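You operate a simulated robot arm through the tools that you are given. There is no shell and no other tool. Be economical: measure what you need, move in short steps, check, and stop when the job is done.

Carry out the task below with a simulated two-armed robot. There is one attempt and no reset: what you move stays moved.

JOB
On the top of the end table, fold the grey rag in half, so that its two long edges meet.
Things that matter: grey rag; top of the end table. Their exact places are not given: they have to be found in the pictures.

The check looks at the end state, three seconds after you hand in, the way a careful person would. Anything else that was tipped, shoved, dropped, spilled or broken makes it a failure. Flat cloth is picked up by pressing the open fingertips on it (5 to 10 N) and closing them slowly along it; thin cloth reads only 2 to 8 mm in the jaws.

ROBOT AND FRAMES
Two 6-joint arms with two-finger parallel grippers on one trunk, on a base that drives. Base frame: it is fixed to the floor where the robot stands at the start and does not move with it; the origin is under the middle of the robot, x ahead of it, y to its left, z up. Lengths are in cm, angles in degrees, forces in N, time in s.
The left shoulder is at the start at [6, 18.7, 92.2], the right one opposite. Places, roughly: top of the end table [60, -20, 70]. Payload 1.57 kg a hand.
Tool frame (each hand has its own): the origin (TCP) lies between the finger pads and is the grasp point; the fingertips stand 3 cm ahead of it; z points along the fingers, y is the line along which they close. The gripper opens to 11 cm. The fingers are 2.4 cm wide and 1.2 cm thick; the gripper's body (4.8 by 11.2 cm) begins 7.8 cm behind the TCP.
Orientation is told as [roll, pitch, yaw] about the base's x, y, z axes, in that order, counted from this pose: with the fingers straight down and closing along the base's y, the tool's x points along the base's -x, its y along +y and its z along -z.

CONTROLS
- The arms move only by the tool play_rows. It takes "left_rows", "right_rows" or both (then of equal length, played together; a hand with none holds still); each is a list of rows, each an object (a shift or turn left out is 0, a gripper value left out holds the last) with "hand": the finger opening in cm, from 0 to 11; "xyz": the shift along the tool's x, y, z in cm, a list of three; "delta_rot": the turn, a rotation vector about the tool's x, y, z in degrees, a list of three. In form: [{"hand": hand, "xyz": [tx, ty, tz], "delta_rot": [ax, ay, az]}, ...]. A call has 1 to 8 rows; each row shifts and turns the commanded pose from where the row before left it, along the tool's axes as they then stand. A row lasts 0.2 s, in which the tool goes at most 5 cm and 8.6 degrees; a call with a longer step from one row to the next is refused whole, and so is a gripper value outside its range. A pose out of reach is approached as far as the arm can. The call stops where the force on the tool passes 40 N (or 10 N more than at its start, if that is more) or the arm is blocked; 0.2 s more then pass. The fingers move at their own pace (about 15.3 cm/s each) and stop on an object; they squeeze with about 23 N. The grip force told is the motor's: it shows also when the fingers shut on nothing. Time passes only in rows, and 0.2 s behind the last, so rows that do not move let the fingers close. The reply holds the time, the measured pose of the TCP, the force on the tool along the base axes, the opening and the grip force, in the units named above and with some noise, with the torque about the TCP (base axes, N m) and any sound that the robot's microphone picked up, and new pictures: "views" is both (left out), scene, wrist or none (wrist: the cameras of the hands that moved).
- Cameras (640 x 400 px; columns grow to the right, rows downward): "scene" is now at [1.33, 0.55, 146.42]; the picture's right is [-0.02, -1.00, 0.00], its down [-0.84, 0.02, -0.55] and it looks along [0.55, -0.01, -0.84] (base axes); focal length 255 px, centre (320, 200). "left" rides on the left gripper at [7, -1.6, -14.1] in its tool frame; the picture's right is [0.23, 0.97, 0.00], its down [-0.85, 0.20, -0.48] and it looks along [-0.47, 0.11, 0.88] (tool axes); focal length 222 px, centre (320, 200). "right" rides on the right gripper at [7, 1.6, -14.1] in its tool frame; the picture's right is [-0.23, 0.97, 0.00], its down [-0.86, -0.20, -0.48] and it looks along [-0.47, -0.11, 0.88] (tool axes); focal length 222 px, centre (320, 200).
- lift_body(by): slides the trunk up (or, below 0, down) by that many cm; the arms and the scene camera ride with it, the base frame stays. It gives what a move gives, with no picture.
- roll_base(legs): drives the robot by 1 to 6 legs, each [ahead, left, turn to the left] in cm, cm and degrees, along the robot's own axes; the way and the turn of a leg run together, so that a leg with both is an arc; at most 150 cm and 180 degrees a leg. The arms and the cameras ride along, it lands a little off, and it stops where it bumps. It gives what a move gives, and a new picture of the scene camera.
- aim_head(pan, tilt): turns the head with the scene camera to pan (to the left, within 86 degrees either way) and tilt (down, from -29 to 69), counted from straight ahead of the robot. It gives what a move gives, and a new picture of the scene camera.
- measure_at(camera, pixels): there is no depth. For up to 12 entries [column, row, z] of the newest picture of that camera ("zoom" is the newest enlarged one), the place [x, y] in the base frame at which the ray of that pixel passes the height z, good to about 0.2 cm, but the place of the scene camera against the robot may be out by one fixed shift of up to 2.5 cm in any direction. No time passes.
- close_up(camera, box): a new picture of the part [left, top, right, bottom] of that camera's present view, enlarged. No time passes.
- close_job(): hands the job in; it is judged then, once.

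Keep the steps short. Do not move on a guess: measure, check each grasp and each placing, and mend mistakes. In all there are 80 turns and 260 pictures (those below and enlarged ones count). Leave the grippers open and the arms clear of the work at the hand-in unless told otherwise, and finish with a single line.

The tools are called as a command line: name --argument value ..., lists and objects as JSON in quotes. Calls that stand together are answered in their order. play_rows: Moves the arms, as the interface text tells. Its arguments: {"type":"object","properties":{"left_rows":{"type":"array","items":{"type":"object","properties":{"hand":{"type":"number"},"xyz":{"type":"array","items":{"type":"number"}},"delta_rot":{"type":"array","items":{"type":"number"}}}}},"right_rows":{"type":"array","items":{"type":"object","properties":{"hand":{"type":"number"},"xyz":{"type":"array","items":{"type":"number"}},"delta_rot":{"type":"array","items":{"type":"number"}}}}},"views":{"type":"string","enum":["both","scene","wrist","none"]}},"required":[]} The other tools are called the same way: lift_body (by) slides the trunk up or down; roll_base (legs) drives the base; aim_head (pan, tilt) turns the head that bears the scene camera; measure_at (camera, pixels) gives the place at which the rays of pixels pass given heights; close_up (camera, box) takes an enlarged picture of a part of a camera's view; close_job () hands the job in.

At the start:

```text
clock: 0.0
left_eef_pos: [42.8, 20.27, 88.28]
left_tool_rot: [-0.1, 0.0, 0.0]
left_contact_force: [-0.3, 0.3, 0.3]
left_moment: [0.0, 0.04, 0.0]
left_opening: 10.98
left_finger_force: 0.1
right_eef_pos: [35.32, -20.24, 83.0]
right_tool_rot: [0.1, -0.1, 0.0]
right_contact_force: [1.2, -0.3, -0.2]
right_moment: [0.01, -0.01, -0.01]
right_opening: 10.99
right_finger_force: 0.2
trunk travel left (down, up): [-55.0, 44.0]
robot x, y, heading: [0.21, -0.21, -0.1]
head pan, tilt: [-1.4, 56.9]
```

scene: 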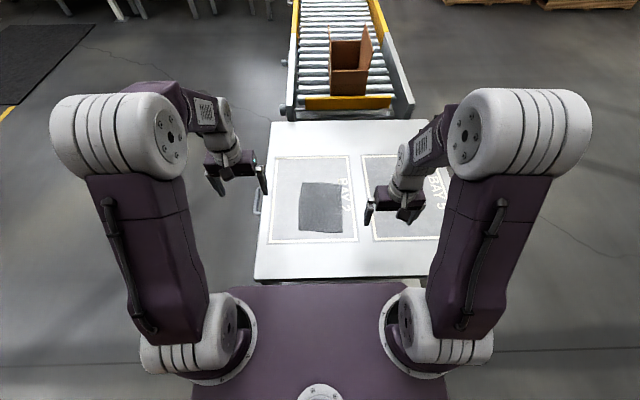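
right: 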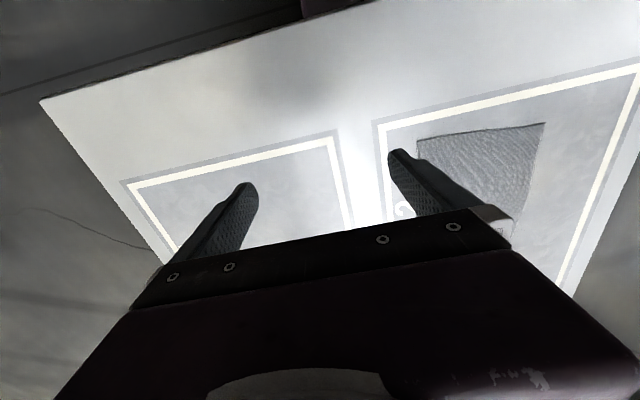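
left: 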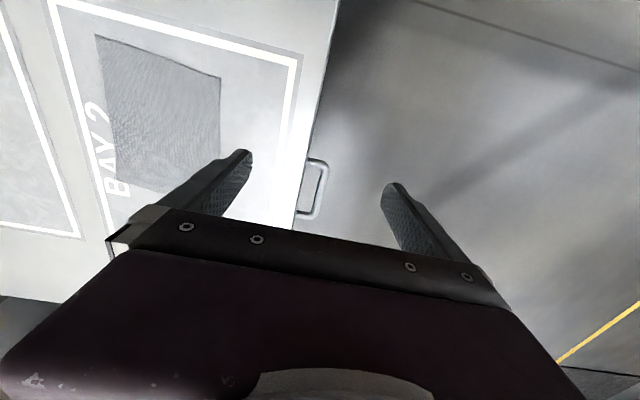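

I see the grey rag at about (320,207) in the scene. I'll enlarge it and measure its corners.

close_up --camera "scene" --box '[250, 140, 410, 240]'

measure_at --camera "left" --pixels '[[95, 35, 70], [221, 78, 70], [219, 160, 70], [117, 180, 70]]'

measure_at --camera "scene" --pixels '[[303, 182, 70], [341, 184, 70], [343, 232, 70], [299, 230, 70]]'

measure_at --camera "right" --pixels '[[416, 140, 70], [545, 123, 70]]'

```text
4.00 times, centred on (330, 190) of scene
```

zoom: 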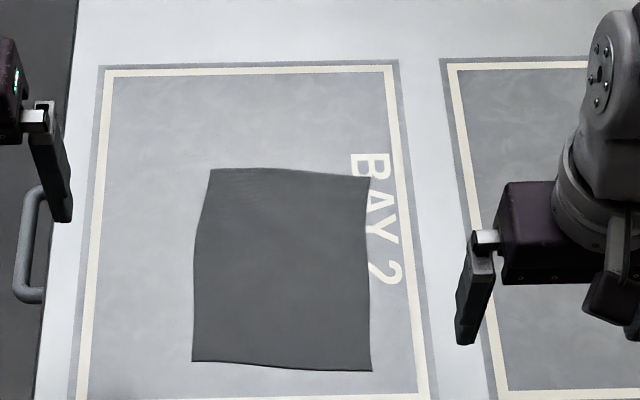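

```text
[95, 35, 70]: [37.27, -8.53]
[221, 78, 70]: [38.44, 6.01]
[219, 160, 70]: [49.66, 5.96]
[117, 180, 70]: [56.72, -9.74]
```

```text
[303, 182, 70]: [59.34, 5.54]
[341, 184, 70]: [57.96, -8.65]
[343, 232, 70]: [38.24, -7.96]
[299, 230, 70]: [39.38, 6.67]
```

```text
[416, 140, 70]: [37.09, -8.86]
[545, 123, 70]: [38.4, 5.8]
```

The rag spans about x 37–57.5, y −9…6, so its long edges run along x. Both hands can take one long edge side by side if I stand on the table's left side, facing −y. First I'll measure the table and conveyor edges for the drive.

measure_at --camera "scene" --pixels '[[272, 121, 70], [255, 279, 70], [425, 121, 70], [287, 119, 70], [305, 97, 75], [332, 97, 75], [257, 200, 60], [80, 100, 0], [180, 200, 0], [255, 120, 0]]'

aim_head --pan 60 --tilt 40

```text
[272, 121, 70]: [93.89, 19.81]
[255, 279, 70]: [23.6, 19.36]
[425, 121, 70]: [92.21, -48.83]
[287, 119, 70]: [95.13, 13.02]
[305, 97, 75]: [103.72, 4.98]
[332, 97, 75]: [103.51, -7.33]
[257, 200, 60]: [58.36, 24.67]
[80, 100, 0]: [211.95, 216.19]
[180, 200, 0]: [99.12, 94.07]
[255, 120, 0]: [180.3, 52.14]
```

```text
clock: 1.3
left_eef_pos: [42.67, 20.36, 88.23]
left_tool_rot: [0.0, 0.0, -0.1]
left_contact_force: [-0.1, -0.2, 0.5]
left_moment: [0.01, -0.05, -0.01]
left_opening: 10.97
left_finger_force: 0.1
right_eef_pos: [35.22, -20.28, 82.94]
right_tool_rot: [0.0, 0.1, 0.1]
right_contact_force: [0.0, 0.4, -0.3]
right_moment: [0.0, -0.04, 0.0]
right_opening: 11.01
right_finger_force: 0.0
trunk travel left (down, up): [-55.0, 44.0]
robot x, y, heading: [-0.07, 0.01, -0.1]
head pan, tilt: [60.0, 40.0]
```

scene: 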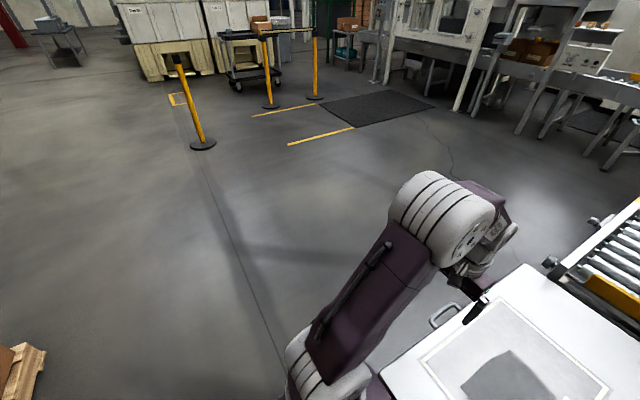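

The floor left of the table is clear. I'll raise the trunk for clearance, then drive left, turn right 90°, and move alongside the table.

lift_body --by 10

roll_base --legs '[[0, 65, 0], [0, 0, -90], [0, 47.5, 0]]'

aim_head --pan 0 --tilt 57

```text
clock: 2.6
left_eef_pos: [42.75, 20.21, 98.29]
left_tool_rot: [0.0, -0.1, -0.1]
left_contact_force: [-0.5, 0.0, 0.6]
left_moment: [-0.01, 0.03, 0.0]
left_opening: 11.0
left_finger_force: 0.0
right_eef_pos: [35.31, -20.4, 92.99]
right_tool_rot: [0.0, 0.1, 0.0]
right_contact_force: [0.7, 0.6, 0.8]
right_moment: [0.0, -0.02, 0.0]
right_opening: 11.0
right_finger_force: 0.0
trunk travel left (down, up): [-65.0, 34.0]
robot x, y, heading: [0.0, 0.06, -0.1]
head pan, tilt: [60.0, 40.0]
```

```text
clock: 12.4
left_eef_pos: [67.4, 21.97, 98.32]
left_tool_rot: [0.0, 0.0, -89.8]
left_contact_force: [0.3, 0.0, 1.0]
left_moment: [-0.02, -0.01, 0.0]
left_opening: 11.0
left_finger_force: 0.0
right_eef_pos: [26.84, 29.3, 92.93]
right_tool_rot: [0.2, 0.0, -89.6]
right_contact_force: [-0.2, 0.4, 0.1]
right_moment: [0.01, 0.01, 0.01]
right_opening: 11.02
right_finger_force: 0.1
trunk travel left (down, up): [-65.0, 34.0]
robot x, y, heading: [47.02, 64.48, -89.4]
head pan, tilt: [60.0, 40.0]
```

scene: 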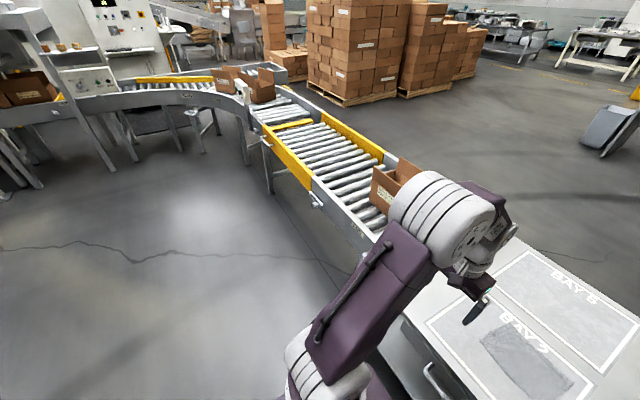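

```text
clock: 13.7
left_eef_pos: [67.5, 22.03, 98.23]
left_tool_rot: [0.0, 0.0, -89.7]
left_contact_force: [-0.2, 0.3, 0.2]
left_moment: [0.0, -0.01, 0.02]
left_opening: 10.98
left_finger_force: 0.1
right_eef_pos: [26.72, 29.33, 92.97]
right_tool_rot: [0.0, -0.1, -89.7]
right_contact_force: [0.1, 0.7, 0.1]
right_moment: [0.01, -0.03, -0.02]
right_opening: 11.02
right_finger_force: 0.1
trunk travel left (down, up): [-65.0, 34.0]
robot x, y, heading: [46.8, 64.41, -89.7]
head pan, tilt: [0.0, 57.0]
```

scene: 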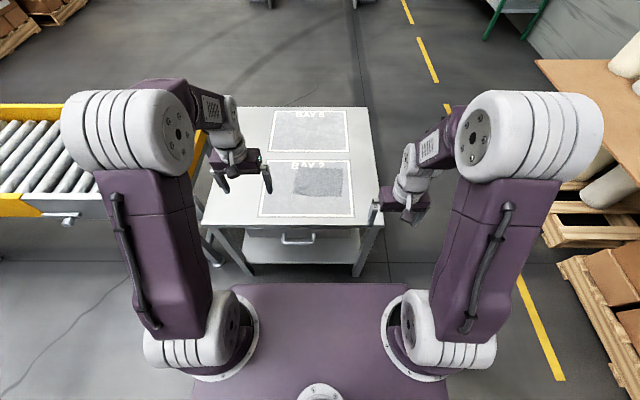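

I'm aligned with the rag and the robot's way is clear. I'll drive 15 cm ahead, which leaves about the same gap to the table as at the start.

roll_base --legs '[[15.5, -0.5, 0]]'

```text
clock: 15.1
left_eef_pos: [67.17, 6.71, 98.32]
left_tool_rot: [0.0, -0.2, -89.6]
left_contact_force: [0.1, -0.1, 0.1]
left_moment: [-0.01, -0.02, 0.02]
left_opening: 11.0
left_finger_force: 0.0
right_eef_pos: [26.52, 13.95, 92.95]
right_tool_rot: [0.0, -0.1, -89.6]
right_contact_force: [0.2, -0.2, -0.4]
right_moment: [-0.01, 0.0, 0.03]
right_opening: 11.01
right_finger_force: 0.0
trunk travel left (down, up): [-65.0, 34.0]
robot x, y, heading: [46.48, 49.44, -89.6]
head pan, tilt: [0.0, 57.0]
```

scene: 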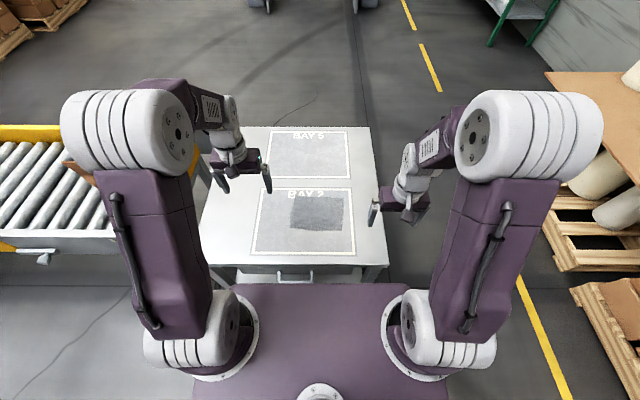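

Standing at y≈49, facing −y. Next I'll turn both tools 90° about their fingers so they close across the long edge, cameras facing outward.

play_rows --left_rows '[{"delta_rot": [0, 0, 8.2]}, {"delta_rot": [0, 0, 8.2]}, {"delta_rot": [0, 0, 8.2]}, {"delta_rot": [0, 0, 8.2]}, {"delta_rot": [0, 0, 8.2]}, {"delta_rot": [0, 0, 8.2]}, {"delta_rot": [0, 0, 8.2]}, {"delta_rot": [0, 0, 8.2]}]' --right_rows '[{"delta_rot": [0, 0, -8.2]}, {"delta_rot": [0, 0, -8.2]}, {"delta_rot": [0, 0, -8.2]}, {"delta_rot": [0, 0, -8.2]}, {"delta_rot": [0, 0, -8.2]}, {"delta_rot": [0, 0, -8.2]}, {"delta_rot": [0, 0, -8.2]}, {"delta_rot": [0, 0, -8.2]}]' --views "none"

play_rows --left_rows '[{"delta_rot": [0, 0, 8.2]}, {"delta_rot": [0, 0, 8.2]}, {"delta_rot": [0, 0, 8.0]}, {}, {}]' --right_rows '[{"delta_rot": [0, 0, -8.2]}, {"delta_rot": [0, 0, -8.2]}, {"delta_rot": [0, 0, -8.8]}, {}, {}]' --views "both"

```text
clock: 16.9
left_eef_pos: [67.13, 6.69, 98.25]
left_tool_rot: [0.0, 0.0, -155.3]
left_contact_force: [0.6, -0.8, 0.3]
left_moment: [-0.01, 0.0, 0.0]
left_opening: 11.02
left_finger_force: 0.1
right_eef_pos: [26.36, 13.94, 92.88]
right_tool_rot: [0.0, -0.1, -23.7]
right_contact_force: [-0.3, -0.3, 0.2]
right_moment: [-0.01, 0.03, 0.04]
right_opening: 11.0
right_finger_force: 0.0
trunk travel left (down, up): [-65.0, 34.0]
robot x, y, heading: [46.43, 49.32, -89.4]
head pan, tilt: [0.0, 57.0]
```

```text
refused: row 3 steps farther than a row can; nothing moved
```

play_rows --left_rows '[{"delta_rot": [0, 0, 8.2]}, {"delta_rot": [0, 0, 8.2]}, {"delta_rot": [0, 0, 8.2]}, {}, {}]' --right_rows '[{"delta_rot": [0, 0, -8.0]}, {"delta_rot": [0, 0, -8.0]}, {"delta_rot": [0, 0, -8.0]}, {}, {}]' --views "both"

```text
clock: 18.1
left_eef_pos: [67.04, 6.67, 98.29]
left_tool_rot: [0.0, 0.0, -179.8]
left_contact_force: [0.4, 1.3, -0.2]
left_moment: [0.01, 0.01, -0.01]
left_opening: 10.99
left_finger_force: 0.0
right_eef_pos: [26.43, 14.0, 92.84]
right_tool_rot: [0.0, -0.1, 0.1]
right_contact_force: [0.9, -0.1, 0.3]
right_moment: [0.0, 0.04, -0.01]
right_opening: 10.99
right_finger_force: 0.1
trunk travel left (down, up): [-65.0, 34.0]
robot x, y, heading: [46.36, 49.72, -89.8]
head pan, tilt: [0.0, 57.0]
```

scene: 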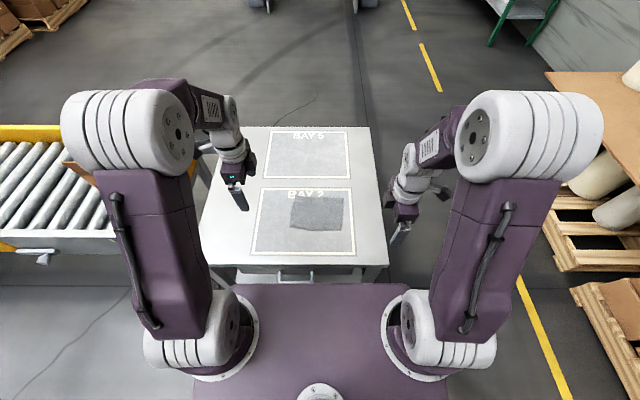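
right: 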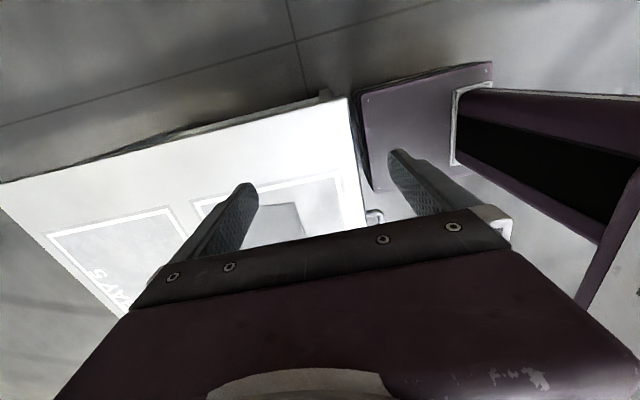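
left: 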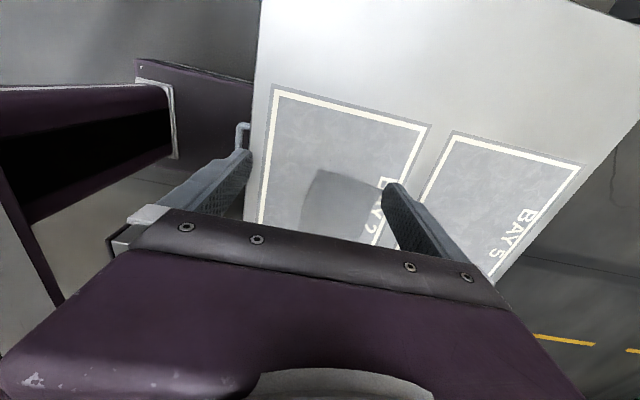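

Tools are aligned (left rot 180, right rot 0). I'll move both hands over the far long edge at a safe height, with fingers partly closed.

play_rows --left_rows '[{"hand": 4, "xyz": [-1.8, 2.2, 2.2]}, {"xyz": [-1.8, 2.2, 2.2]}, {"xyz": [-1.8, 2.2, 2.2]}, {"xyz": [-1.8, 2.2, 2.2]}, {"xyz": [-1.8, 2.2, 2.2]}, {"xyz": [-1.8, 2.2, 2.2]}, {"xyz": [-1.7, 2.2, 2.1]}, {}]' --right_rows '[{"hand": 4, "xyz": [-1.87, -3.25, 1.4]}, {"xyz": [-1.87, -3.25, 1.4]}, {"xyz": [-1.87, -3.25, 1.4]}, {"xyz": [-1.87, -3.25, 1.4]}, {"xyz": [-1.87, -3.25, 1.4]}, {"xyz": [-1.87, -3.25, 1.4]}, {"xyz": [-1.87, -3.25, 1.4]}, {}]'

```text
clock: 19.9
left_eef_pos: [54.76, -8.65, 83.03]
left_tool_rot: [-0.1, 0.1, -179.8]
left_contact_force: [-0.3, 0.4, -0.4]
left_moment: [-0.05, 0.01, -0.03]
left_opening: 4.0
left_finger_force: 0.0
right_eef_pos: [39.56, -8.55, 83.27]
right_tool_rot: [0.2, 0.1, 0.0]
right_contact_force: [0.1, -0.3, 0.6]
right_moment: [0.0, -0.01, 0.02]
right_opening: 4.01
right_finger_force: 0.1
trunk travel left (down, up): [-65.0, 34.0]
robot x, y, heading: [46.71, 49.2, -89.5]
head pan, tilt: [0.0, 57.0]
```

scene: 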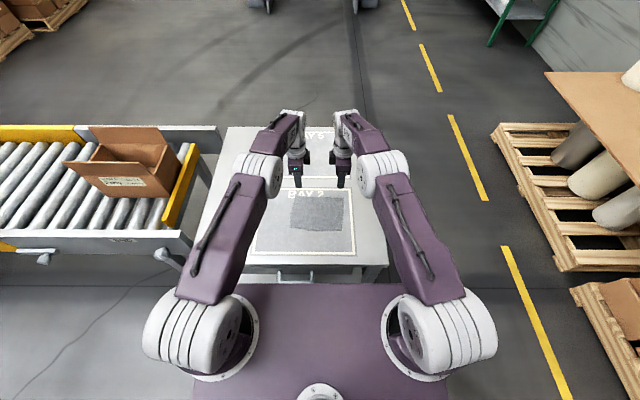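
right: 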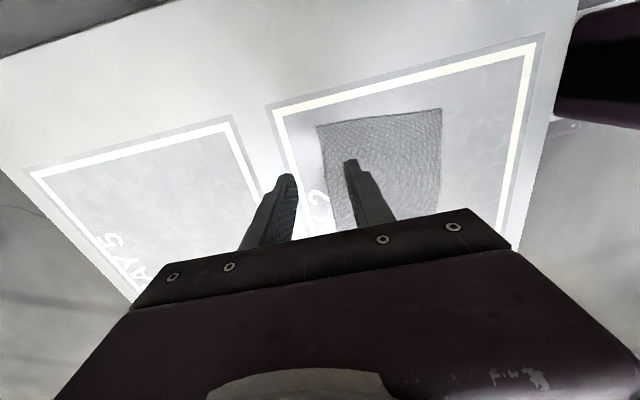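
left: 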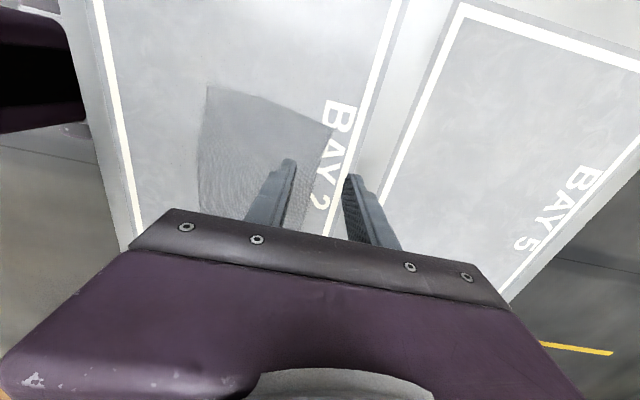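

Measuring the far long edge with both wrist cameras.

measure_at --camera "right" --pixels '[[316, 127, 70], [441, 109, 70], [325, 180, 70], [332, 221, 70], [321, 155, 70], [438, 165, 70]]'

measure_at --camera "left" --pixels '[[333, 127, 70], [208, 87, 70], [325, 155, 70], [315, 190, 70], [302, 225, 70], [197, 160, 70]]'

close_up --camera "right" --box '[240, 90, 480, 240]'

close_up --camera "left" --box '[180, 80, 420, 230]'

```text
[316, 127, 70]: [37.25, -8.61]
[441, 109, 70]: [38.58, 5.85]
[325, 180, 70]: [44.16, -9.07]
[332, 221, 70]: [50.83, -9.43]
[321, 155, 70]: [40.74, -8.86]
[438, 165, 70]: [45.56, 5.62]
```

```text
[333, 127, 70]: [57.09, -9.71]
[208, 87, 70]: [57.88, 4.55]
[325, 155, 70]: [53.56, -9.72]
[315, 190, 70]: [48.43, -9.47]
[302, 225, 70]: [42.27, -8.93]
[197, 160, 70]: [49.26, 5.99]
```

```text
2.67 times, centred on (360, 165) of right
```

zoom: 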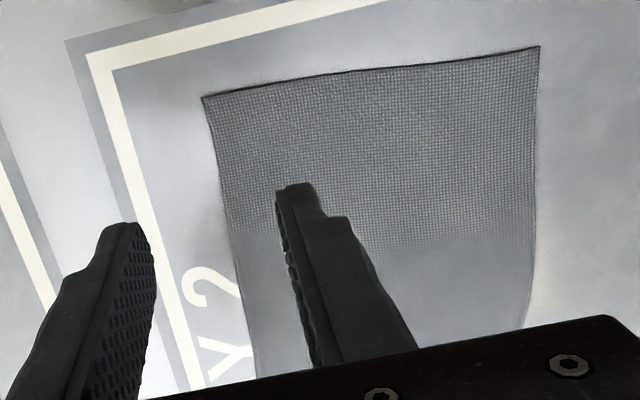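

```text
2.67 times, centred on (300, 155) of left
```

zoom: 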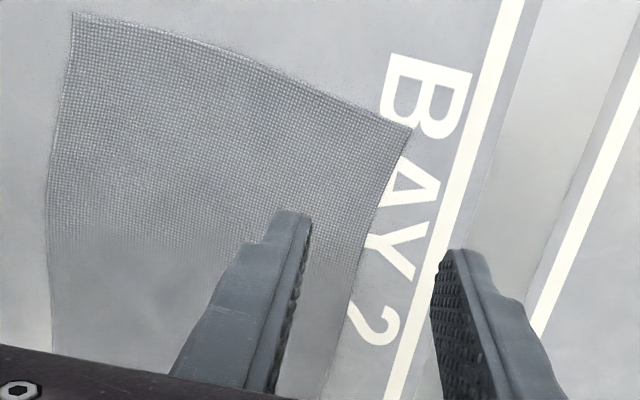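

Corners: A(37.3,−8.6), B(57.1,−9.7), C(57.9,4.6), D(38.6,5.9). I'll set each TCP about on the far edge (outer finger just off the cloth) and come down to just above the table.

play_rows --left_rows '[{"hand": 3.2, "xyz": [0, 0.3, 2.5]}, {"xyz": [0, 0.3, 2.5]}, {"xyz": [0, 0, 2.5]}, {"xyz": [0, 0, 1.5]}, {}]' --right_rows '[{"hand": 3.2, "xyz": [0, 0.0, 2.5]}, {"xyz": [0, 0, 2.5]}, {"xyz": [0, 0, 2.5]}, {"xyz": [0, 0, 1.7]}, {}]' --views "wrist"

```text
clock: 21.1
left_eef_pos: [55.01, -8.03, 74.3]
left_tool_rot: [0.0, 0.0, -179.8]
left_contact_force: [0.0, -0.3, -0.8]
left_moment: [-0.01, 0.02, -0.02]
left_opening: 3.2
left_finger_force: 0.1
left hand out of reach, approached as far as the arm can: row 2, 3
right_eef_pos: [39.24, -7.94, 74.17]
right_tool_rot: [0.0, 0.0, 0.0]
right_contact_force: [0.4, -0.3, -1.1]
right_moment: [0.02, 0.0, 0.0]
right_opening: 3.22
right_finger_force: 0.0
right hand out of reach, approached as far as the arm can: row 3, 4
trunk travel left (down, up): [-65.0, 34.0]
robot x, y, heading: [46.71, 49.53, -89.5]
head pan, tilt: [0.0, 57.0]
```

right: 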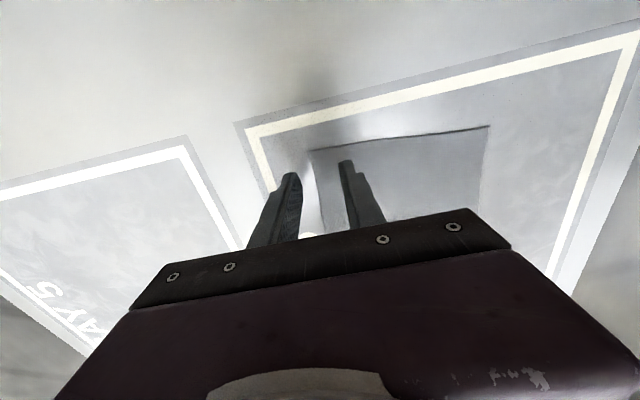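
left: 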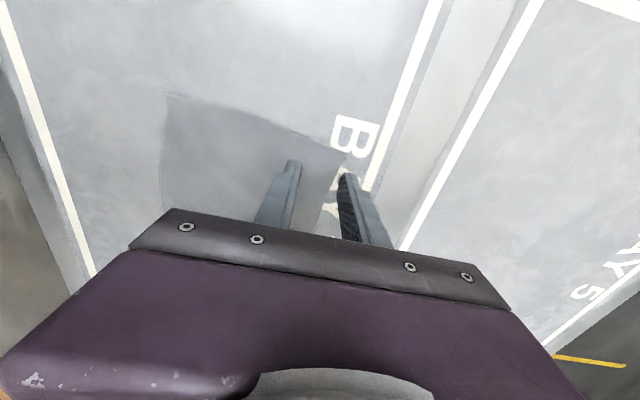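

The raised trunk limits the reach. I'll raise the hands 12 cm, then lower the trunk 10 cm back.

play_rows --left_rows '[{"xyz": [0, 0, -4]}, {"xyz": [0, 0, -4]}, {"xyz": [0, 0, -4]}, {}]' --right_rows '[{"xyz": [0, 0, -4]}, {"xyz": [0, 0, -4]}, {"xyz": [0, 0, -4]}, {}]' --views "none"

lift_body --by -10

```text
clock: 22.1
left_eef_pos: [54.89, -8.3, 86.08]
left_tool_rot: [0.1, 0.0, -179.8]
left_contact_force: [-0.5, -0.6, 0.1]
left_moment: [-0.01, -0.02, 0.01]
left_opening: 3.19
left_finger_force: 0.0
right_eef_pos: [39.75, -9.33, 85.92]
right_tool_rot: [0.2, 0.2, 0.0]
right_contact_force: [0.5, 0.3, -0.5]
right_moment: [0.01, 0.0, 0.03]
right_opening: 3.18
right_finger_force: 0.2
right hand out of reach, approached as far as the arm can: row 1, 2, 3
trunk travel left (down, up): [-65.0, 34.0]
robot x, y, heading: [46.54, 49.53, -89.6]
head pan, tilt: [0.0, 57.0]
```

```text
clock: 23.4
left_eef_pos: [54.81, -8.25, 76.21]
left_tool_rot: [0.0, -0.1, -179.8]
left_contact_force: [-0.4, 0.5, 0.4]
left_moment: [-0.01, 0.0, -0.02]
left_opening: 3.2
left_finger_force: 0.1
right_eef_pos: [39.64, -9.26, 75.86]
right_tool_rot: [0.2, 0.0, -0.1]
right_contact_force: [-0.4, 0.5, -0.2]
right_moment: [0.02, -0.05, 0.0]
right_opening: 3.21
right_finger_force: 0.0
trunk travel left (down, up): [-55.0, 44.0]
robot x, y, heading: [46.8, 49.01, -89.7]
head pan, tilt: [0.0, 57.0]
```

Trunk is back at its first height. I'll set both hands to the edge, about 1 cm above contact.

play_rows --left_rows '[{"hand": 3.2, "xyz": [0, 0.5, 0.7]}, {"xyz": [0, 0.55, 0.7]}, {"xyz": [0, 0, 0.7]}, {}]' --right_rows '[{"hand": 3.2, "xyz": [0, 0.4, 0.6]}, {"xyz": [0, 0.35, 0.6]}, {"xyz": [0, 0, 0.6]}, {}]' --views "wrist"

close_up --camera "right" --box '[240, 90, 480, 240]'

close_up --camera "left" --box '[180, 80, 420, 230]'

```text
clock: 24.4
left_eef_pos: [54.72, -9.35, 74.11]
left_tool_rot: [-0.1, -0.1, -179.8]
left_contact_force: [-0.2, -0.5, 0.1]
left_moment: [-0.01, 0.0, 0.03]
left_opening: 3.18
left_finger_force: 0.0
right_eef_pos: [39.86, -9.15, 73.85]
right_tool_rot: [0.2, 0.1, 0.0]
right_contact_force: [-0.3, 0.2, 0.4]
right_moment: [-0.03, 0.03, -0.01]
right_opening: 3.2
right_finger_force: 0.0
right hand out of reach, approached as far as the arm can: row 2
trunk travel left (down, up): [-55.0, 44.0]
robot x, y, heading: [46.18, 48.75, -89.5]
head pan, tilt: [0.0, 57.0]
```

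right: 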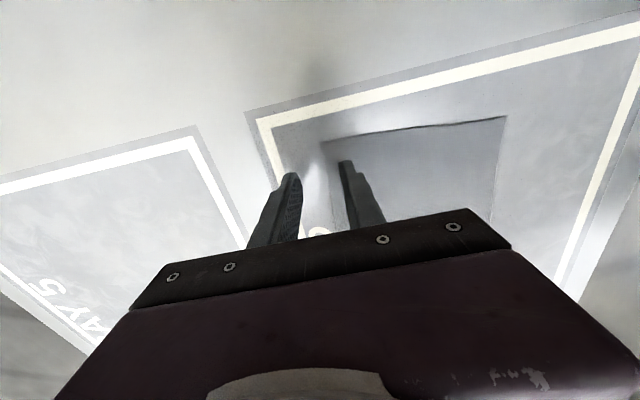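
left: 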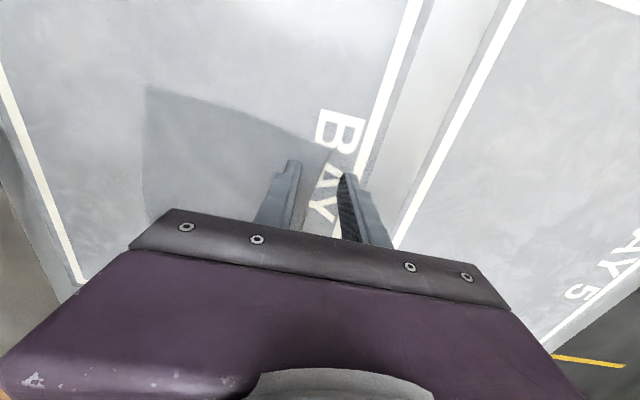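

```text
2.67 times, centred on (360, 165) of right
```

zoom: 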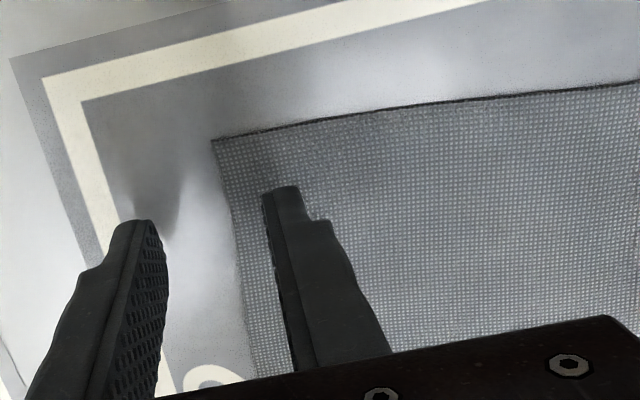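

```text
2.67 times, centred on (300, 155) of left
```

zoom: 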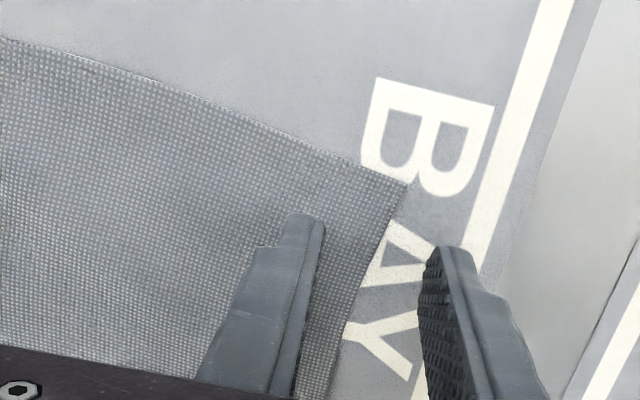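

The right hand is 0.35 cm outside the edge. I'll shift it in by 0.9 and the left by 0.2, then come down gently toward contact.

play_rows --left_rows '[{"xyz": [0, -0.2, 0]}, {"xyz": [0, 0, 0.3]}, {"xyz": [0, 0, 0.3]}, {"xyz": [0, 0, 0.2]}, {}]' --right_rows '[{"xyz": [0, 0.9, 0]}, {"xyz": [0, 0, 0.2]}, {"xyz": [0, 0, 0.2]}, {"xyz": [0, 0, 0.2]}, {}]' --views "none"

```text
clock: 25.6
left_eef_pos: [54.76, -9.02, 73.23]
left_tool_rot: [0.0, 0.0, -179.9]
left_contact_force: [-0.4, 0.1, 0.1]
left_moment: [0.0, 0.02, 0.04]
left_opening: 3.22
left_finger_force: 0.2
right_eef_pos: [39.89, -9.16, 73.4]
right_tool_rot: [0.2, 0.1, 0.0]
right_contact_force: [0.6, -0.6, 0.3]
right_moment: [-0.01, -0.03, 0.01]
right_opening: 3.21
right_finger_force: 0.0
right hand out of reach, approached as far as the arm can: row 1
trunk travel left (down, up): [-55.0, 44.0]
robot x, y, heading: [46.05, 49.24, -89.5]
head pan, tilt: [0.0, 57.0]
```

The right arm wouldn't move inward, so perhaps a wrist limit at this yaw. The rag edge is turned about −3° anyway, so I'll ease the right tool's yaw by 4° and retry the shift.

play_rows --right_rows '[{"xyz": [0, 0, -0.5], "delta_rot": [0, 0, 4]}, {"xyz": [0, 0.3, 0]}, {"xyz": [0, 0.3, 0]}, {}]' --views "none"

```text
clock: 26.6
left_eef_pos: [54.75, -9.07, 73.19]
left_tool_rot: [0.0, 0.1, -179.8]
left_contact_force: [-0.7, 1.0, -0.5]
left_moment: [-0.01, 0.02, 0.0]
left_opening: 3.23
left_finger_force: 0.1
right_eef_pos: [39.76, -9.21, 73.93]
right_tool_rot: [0.2, 0.2, -4.1]
right_contact_force: [0.5, 0.8, 1.3]
right_moment: [-0.02, -0.03, 0.01]
right_opening: 3.2
right_finger_force: 0.2
right hand out of reach, approached as far as the arm can: row 2
trunk travel left (down, up): [-55.0, 44.0]
robot x, y, heading: [46.62, 49.43, -89.4]
head pan, tilt: [0.0, 57.0]
```

play_rows --right_rows '[{"xyz": [0, 1.5, -0.5]}, {"xyz": [0, 1.5, 0]}, {}, {}]' --views "none"

```text
clock: 27.6
left_eef_pos: [54.77, -9.05, 73.16]
left_tool_rot: [0.1, 0.0, -179.8]
left_contact_force: [-0.5, 0.3, -0.6]
left_moment: [0.03, -0.02, 0.01]
left_opening: 3.2
left_finger_force: 0.0
right_eef_pos: [40.65, -9.0, 74.28]
right_tool_rot: [0.3, 0.1, -4.0]
right_contact_force: [-0.3, 1.1, 0.1]
right_moment: [-0.04, 0.01, 0.0]
right_opening: 3.25
right_finger_force: 0.1
right hand out of reach, approached as far as the arm can: row 1, 2
trunk travel left (down, up): [-55.0, 44.0]
robot x, y, heading: [46.57, 49.69, -89.8]
head pan, tilt: [0.0, 57.0]
```

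The right hand slides sideways at constant distance, as though the arm is straight. I'll look at the arms.

close_up --camera "scene" --box '[140, 100, 500, 325]'

```text
1.78 times, centred on (320, 212) of scene
```

zoom: 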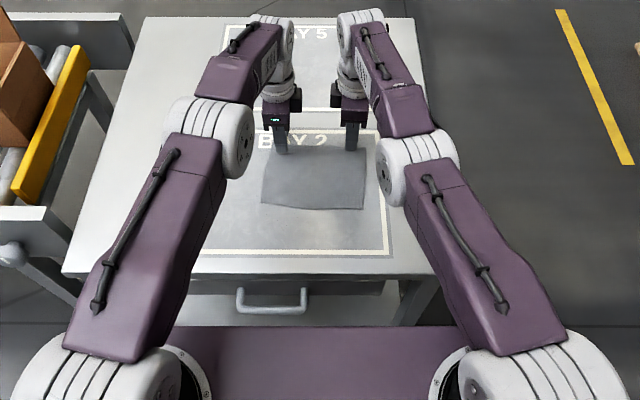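

The arms are almost stretched out (singular). I'll pull both hands up and well back to bend the elbows, then come in again after nudging the base closer.

play_rows --right_rows '[{"xyz": [0, 3, -3]}, {"xyz": [0, 3, -3]}, {"xyz": [0, 3, -3]}, {"xyz": [0, 2, 0]}, {}]' --left_rows '[{"xyz": [0, -3, -3]}, {"xyz": [0, -3, -3]}, {"xyz": [0, -3, -3]}, {"xyz": [0, -2, 0]}, {}]' --views "scene"

```text
clock: 28.8
left_eef_pos: [54.7, 1.77, 82.11]
left_tool_rot: [0.0, 0.0, -179.8]
left_contact_force: [-0.7, -0.1, 0.0]
left_moment: [-0.01, -0.02, -0.02]
left_opening: 3.22
left_finger_force: 0.0
right_eef_pos: [43.29, -8.19, 81.24]
right_tool_rot: [0.4, 0.1, -3.9]
right_contact_force: [-0.5, -0.3, 1.5]
right_moment: [0.0, 0.0, 0.0]
right_opening: 3.2
right_finger_force: 0.1
right hand out of reach, approached as far as the arm can: row 1, 2, 3, 4
trunk travel left (down, up): [-55.0, 44.0]
robot x, y, heading: [46.44, 49.01, -89.5]
head pan, tilt: [0.0, 57.0]
```

scene: 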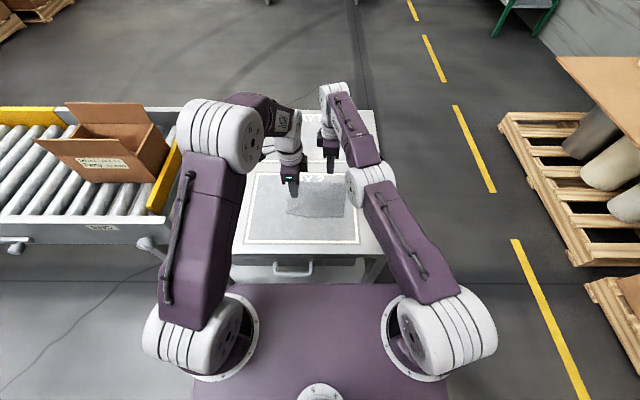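

The left bent fine; the right is stuck straight. A pitch of the right tool (fingertips toward the robot) should make its elbow bend; I'll try that.

play_rows --right_rows '[{"delta_rot": [-8, 0, 0]}, {"delta_rot": [-8, 0, 0]}, {"delta_rot": [-8, 0, 0]}, {}]' --views "scene"

```text
clock: 29.8
left_eef_pos: [54.76, 1.78, 82.09]
left_tool_rot: [0.0, 0.0, -179.8]
left_contact_force: [0.4, 0.0, 0.4]
left_moment: [-0.01, -0.01, -0.02]
left_opening: 3.2
left_finger_force: 0.0
right_eef_pos: [41.6, -2.44, 81.16]
right_tool_rot: [16.1, 0.2, -4.0]
right_contact_force: [0.0, 0.4, -0.1]
right_moment: [0.01, -0.01, -0.03]
right_opening: 3.19
right_finger_force: 0.1
right hand out of reach, approached as far as the arm can: row 1, 2, 3
trunk travel left (down, up): [-55.0, 44.0]
robot x, y, heading: [46.46, 49.13, -89.3]
head pan, tilt: [0.0, 57.0]
```

scene: 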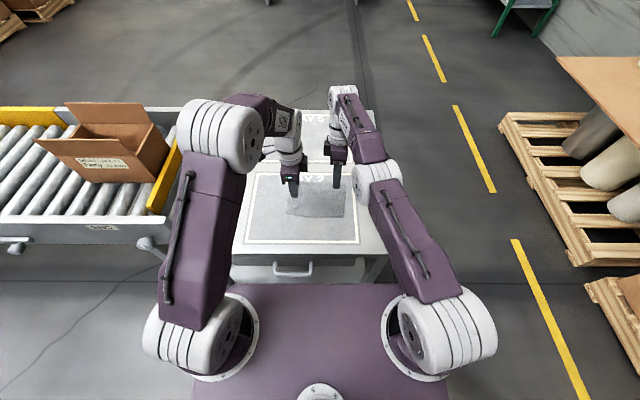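

play_rows --right_rows '[{"delta_rot": [8, 0, 0]}, {"delta_rot": [8, 0, 0]}, {"delta_rot": [8, 0, 0]}, {"delta_rot": [8, 0, 0]}, {"delta_rot": [8, 0, 0]}, {"delta_rot": [8, 0, 0]}, {}]' --views "scene"

```text
clock: 31.4
left_eef_pos: [54.65, 1.77, 82.08]
left_tool_rot: [0.0, -0.1, -179.8]
left_contact_force: [0.1, 0.1, -0.1]
left_moment: [-0.01, -0.03, -0.05]
left_opening: 3.2
left_finger_force: 0.1
right_eef_pos: [41.54, -2.51, 81.11]
right_tool_rot: [16.1, 0.1, -4.2]
right_contact_force: [0.0, 0.1, -1.0]
right_moment: [0.02, 0.01, 0.03]
right_opening: 3.23
right_finger_force: 0.0
right hand out of reach, approached as far as the arm can: row 1, 2, 3, 4, 5, 6
trunk travel left (down, up): [-55.0, 44.0]
robot x, y, heading: [46.68, 49.34, -89.5]
head pan, tilt: [0.0, 57.0]
```

scene: 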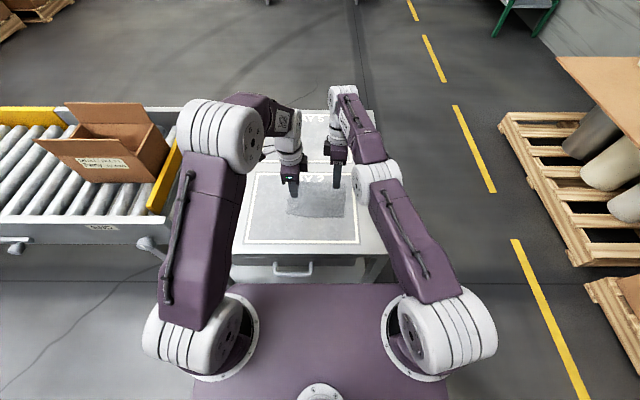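

play_rows --right_rows '[{"delta_rot": [-8, 0, 0]}, {"delta_rot": [-8, 0, 0]}, {"delta_rot": [-8, 0, 0]}, {"delta_rot": [-8, 0, 0]}, {"delta_rot": [-8, 0, 0]}, {"delta_rot": [-8, 0, 0]}, {"delta_rot": [-8, 0, 0]}, {"delta_rot": [-8, 0, 0]}]' --views "scene"

```text
clock: 33.2
left_eef_pos: [54.83, 1.71, 82.07]
left_tool_rot: [0.1, 0.1, -179.8]
left_contact_force: [0.0, -0.6, 0.1]
left_moment: [-0.03, 0.02, -0.01]
left_opening: 3.17
left_finger_force: 0.1
right_eef_pos: [37.63, 19.73, 80.43]
right_tool_rot: [76.1, 0.1, -4.1]
right_contact_force: [0.6, 0.2, -0.4]
right_moment: [0.0, -0.04, 0.04]
right_opening: 3.18
right_finger_force: 0.0
right hand out of reach, approached as far as the arm can: row 1, 2, 3, 4, 5, 6, 7, 8
trunk travel left (down, up): [-55.0, 44.0]
robot x, y, heading: [46.39, 49.5, -89.6]
head pan, tilt: [0.0, 57.0]
```

scene: 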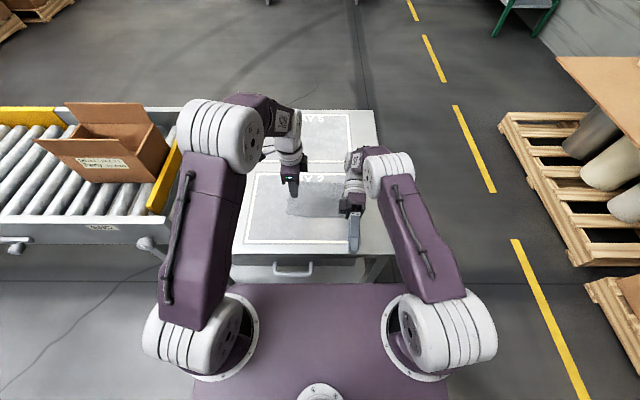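

It moved: the elbow is now bending. I'll rotate the right tool back to vertical.

play_rows --right_rows '[{"delta_rot": [8, 0, 0]}, {"delta_rot": [8, 0, 0]}, {"delta_rot": [8, 0, 0]}, {"delta_rot": [8, 0, 0]}, {"delta_rot": [8, 0, 0]}, {"delta_rot": [8, 0, 0]}, {"delta_rot": [8, 0, 0]}, {"delta_rot": [8, 0, 0]}]' --views "scene"

```text
clock: 35.0
left_eef_pos: [54.91, 1.79, 82.16]
left_tool_rot: [0.1, -0.1, -179.8]
left_contact_force: [-0.3, 0.2, 0.3]
left_moment: [0.02, -0.04, 0.0]
left_opening: 3.22
left_finger_force: 0.0
right_eef_pos: [37.52, 19.73, 80.48]
right_tool_rot: [12.1, 0.1, -4.1]
right_contact_force: [-0.1, 0.5, -0.1]
right_moment: [-0.01, 0.0, -0.01]
right_opening: 3.18
right_finger_force: 0.1
trunk travel left (down, up): [-55.0, 44.0]
robot x, y, heading: [46.62, 49.18, -89.6]
head pan, tilt: [0.0, 57.0]
```

scene: 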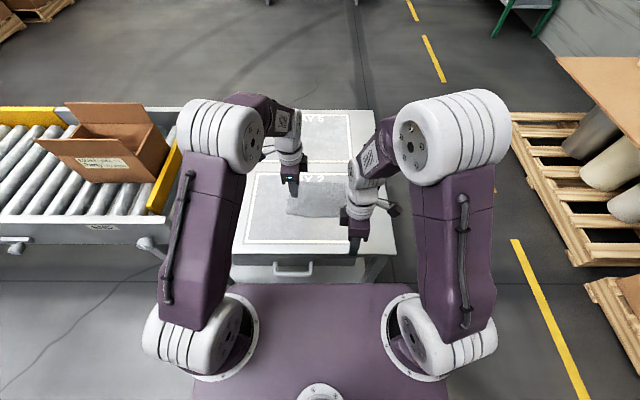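

The right arm is healthy again. To avoid stretching, I want the base a bit closer; I'll measure the gap from the handle to the deck.

measure_at --camera "scene" --pixels '[[293, 276, 60], [293, 276, 65], [293, 254, 70], [300, 284, 85], [300, 284, 60], [300, 284, 40]]'

close_up --camera "scene" --box '[220, 230, 420, 355]'

```text
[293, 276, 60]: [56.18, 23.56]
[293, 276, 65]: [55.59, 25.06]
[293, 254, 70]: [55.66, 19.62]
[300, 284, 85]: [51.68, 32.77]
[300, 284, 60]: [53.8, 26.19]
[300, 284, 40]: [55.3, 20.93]
```

```text
3.20 times, centred on (320, 292) of scene
```

zoom: 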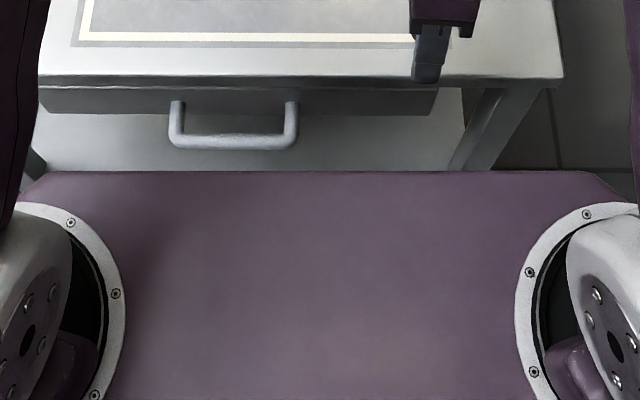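

The deck is about 8 cm short of the handle; driving 3 cm is safe.

roll_base --legs '[[3, 0, 0]]'

```text
clock: 35.9
left_eef_pos: [54.87, -1.19, 82.06]
left_tool_rot: [0.0, 0.0, -179.8]
left_contact_force: [1.2, 0.2, 0.4]
left_moment: [-0.02, 0.02, 0.04]
left_opening: 3.19
left_finger_force: 0.1
right_eef_pos: [37.6, 16.47, 80.44]
right_tool_rot: [12.1, 0.1, -4.0]
right_contact_force: [0.4, 0.1, -0.5]
right_moment: [0.0, 0.01, -0.03]
right_opening: 3.2
right_finger_force: 0.0
trunk travel left (down, up): [-55.0, 44.0]
robot x, y, heading: [46.31, 46.72, -89.3]
head pan, tilt: [0.0, 57.0]
```

scene: 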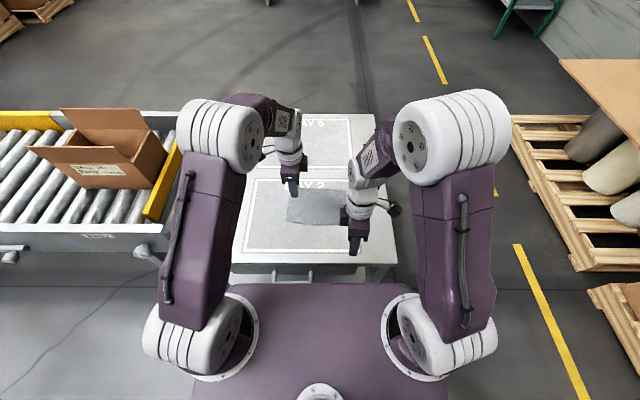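

Now the right tool gets levelled and both hands go over the far edge at z≈76.

play_rows --left_rows '[{"delta_rot": [0, 0, 3.3]}, {}, {"xyz": [0, 1.32, 1.0]}, {"xyz": [0, 1.32, 1.0]}, {"xyz": [0, 1.32, 1.0]}, {"xyz": [0, 1.32, 1.0]}, {"xyz": [0, 1.32, 1.0]}, {"xyz": [0, 1.32, 1.0]}]' --right_rows '[{"delta_rot": [8, 0, 0]}, {"delta_rot": [4.1, 0, 0]}, {"xyz": [-0.62, -4.1, 0.73]}, {"xyz": [-0.62, -4.1, 0.73]}, {"xyz": [-0.62, -4.1, 0.73]}, {"xyz": [-0.62, -4.1, 0.73]}, {"xyz": [-0.62, -4.1, 0.73]}, {"xyz": [-0.62, -4.1, 0.73]}]' --views "wrist"

```text
clock: 37.7
left_eef_pos: [54.42, -9.27, 76.02]
left_tool_rot: [-0.1, 0.0, 177.0]
left_contact_force: [0.0, 0.3, -0.4]
left_moment: [0.01, 0.01, 0.0]
left_opening: 3.21
left_finger_force: 0.0
right_eef_pos: [39.59, -8.36, 76.01]
right_tool_rot: [0.3, 0.2, -4.0]
right_contact_force: [0.7, -0.2, 0.0]
right_moment: [0.04, -0.02, 0.01]
right_opening: 3.21
right_finger_force: 0.0
trunk travel left (down, up): [-55.0, 44.0]
robot x, y, heading: [46.44, 46.45, -89.5]
head pan, tilt: [0.0, 57.0]
```

right: 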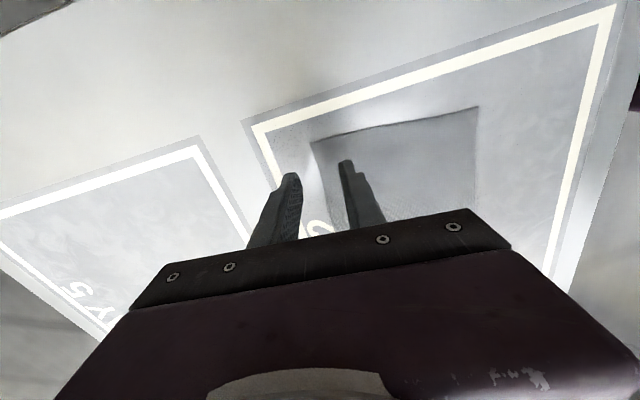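
left: 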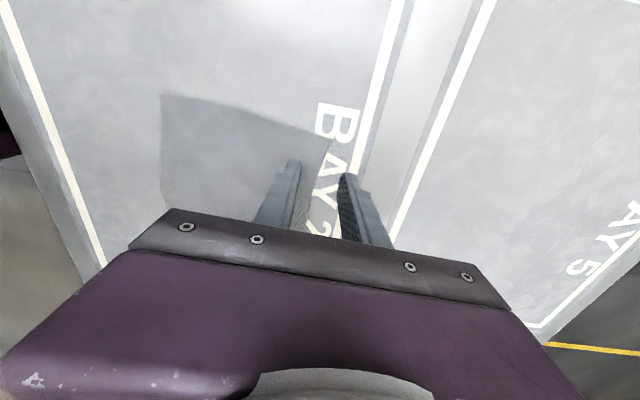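

No reach trouble now. Rechecking corners A and B, then descending to just above contact.

measure_at --camera "right" --pixels '[[310, 141, 70], [477, 107, 70], [322, 190, 70]]'

measure_at --camera "left" --pixels '[[332, 139, 70], [162, 94, 70], [318, 185, 70]]'

play_rows --left_rows '[{"xyz": [0, 0, 1.2]}, {"xyz": [0, 0, 1.0]}, {"xyz": [0, 0, 0.4]}, {"xyz": [0, 0, 0.2]}, {}]' --right_rows '[{"xyz": [0, 0, 1.2]}, {"xyz": [0, 0, 1.0]}, {"xyz": [0, 0, 0.4]}, {"xyz": [0, 0, 0.2]}, {}]' --views "none"

```text
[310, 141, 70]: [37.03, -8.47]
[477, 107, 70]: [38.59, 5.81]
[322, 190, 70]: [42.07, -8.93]
```

```text
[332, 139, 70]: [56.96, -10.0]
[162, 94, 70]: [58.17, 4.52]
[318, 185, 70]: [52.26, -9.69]
```

```text
clock: 38.9
left_eef_pos: [54.54, -9.03, 73.25]
left_tool_rot: [0.0, -0.1, 177.0]
left_contact_force: [0.3, -0.2, -0.2]
left_moment: [-0.02, -0.01, -0.02]
left_opening: 3.19
left_finger_force: 0.1
right_eef_pos: [39.57, -8.1, 73.2]
right_tool_rot: [0.1, 0.1, -3.8]
right_contact_force: [-0.2, -0.2, 0.4]
right_moment: [-0.01, 0.01, 0.03]
right_opening: 3.22
right_finger_force: 0.1
trunk travel left (down, up): [-55.0, 44.0]
robot x, y, heading: [46.78, 46.54, -89.3]
head pan, tilt: [0.0, 57.0]
```

Tips are about 2–3 mm above. I'll lower in 1 mm steps and read the force.

play_rows --left_rows '[{"xyz": [0, 0, 0.1]}, {"xyz": [0, 0, 0.1]}, {"xyz": [0, 0, 0.1]}, {}]' --right_rows '[{"xyz": [0, 0, 0.1]}, {"xyz": [0, 0, 0.1]}, {"xyz": [0, 0, 0.1]}, {}]' --views "none"

```text
clock: 39.9
left_eef_pos: [54.53, -9.15, 72.91]
left_tool_rot: [0.0, 0.1, 177.1]
left_contact_force: [-1.3, 0.4, -0.4]
left_moment: [-0.02, -0.06, -0.03]
left_opening: 3.21
left_finger_force: 0.1
right_eef_pos: [39.82, -8.06, 72.94]
right_tool_rot: [0.1, 0.2, -3.9]
right_contact_force: [0.0, 0.8, 0.3]
right_moment: [-0.02, 0.0, 0.02]
right_opening: 3.17
right_finger_force: 0.1
trunk travel left (down, up): [-55.0, 44.0]
robot x, y, heading: [46.64, 45.91, -89.7]
head pan, tilt: [0.0, 57.0]
```

play_rows --left_rows '[{"xyz": [0, 0, 0.1]}, {"xyz": [0, 0, 0.1]}, {}]' --right_rows '[{"xyz": [0, 0, 0.1]}, {"xyz": [0, 0, 0.1]}, {}]' --views "none"

```text
clock: 40.7
left_eef_pos: [54.39, -9.06, 72.74]
left_tool_rot: [0.0, 0.0, 177.0]
left_contact_force: [-0.6, -0.4, 0.5]
left_moment: [0.01, -0.02, 0.01]
left_opening: 3.19
left_finger_force: 0.1
right_eef_pos: [39.58, -8.11, 72.71]
right_tool_rot: [0.1, 0.1, -3.9]
right_contact_force: [0.2, 0.1, 1.3]
right_moment: [0.02, 0.02, 0.01]
right_opening: 3.2
right_finger_force: 0.1
trunk travel left (down, up): [-55.0, 44.0]
robot x, y, heading: [46.89, 46.35, -89.7]
head pan, tilt: [0.0, 57.0]
```

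play_rows --left_rows '[{"xyz": [0, 0, 0.1]}, {"xyz": [0, 0, 0.1]}, {}]' --right_rows '[{"xyz": [0, 0, 0.1]}, {"xyz": [0, 0, 0.1]}, {}]' --views "wrist"

```text
clock: 41.5
left_eef_pos: [54.38, -9.04, 72.73]
left_tool_rot: [0.1, 0.0, 177.0]
left_contact_force: [0.1, -0.9, 4.8]
left_moment: [0.06, 0.02, -0.02]
left_opening: 3.14
left_finger_force: 0.0
right_eef_pos: [39.64, -7.99, 72.77]
right_tool_rot: [-0.1, 0.0, -3.9]
right_contact_force: [-2.4, -1.0, 14.9]
right_moment: [0.3, 0.1, 0.04]
right_opening: 3.1
right_finger_force: 0.1
trunk travel left (down, up): [-55.0, 44.0]
robot x, y, heading: [46.48, 46.18, -89.6]
head pan, tilt: [0.0, 57.0]
```

right: 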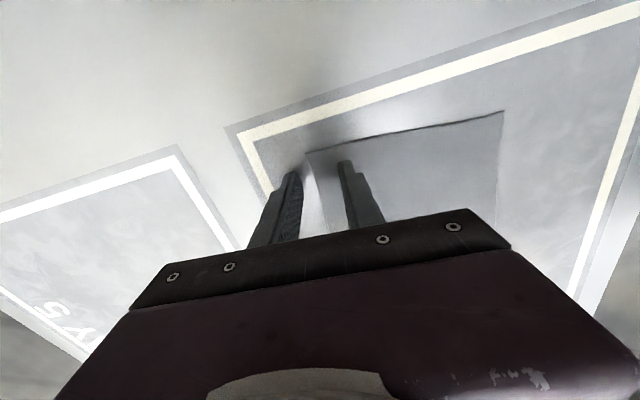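
left: 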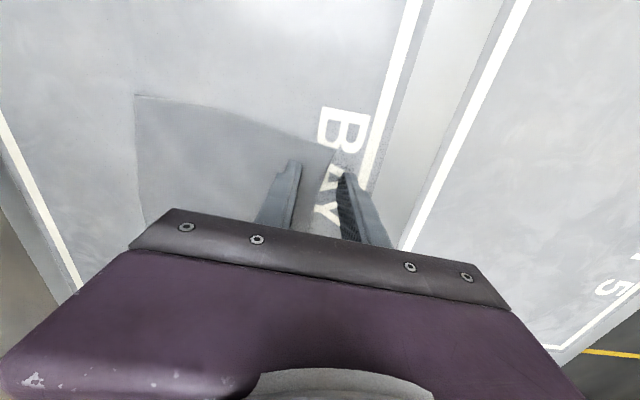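

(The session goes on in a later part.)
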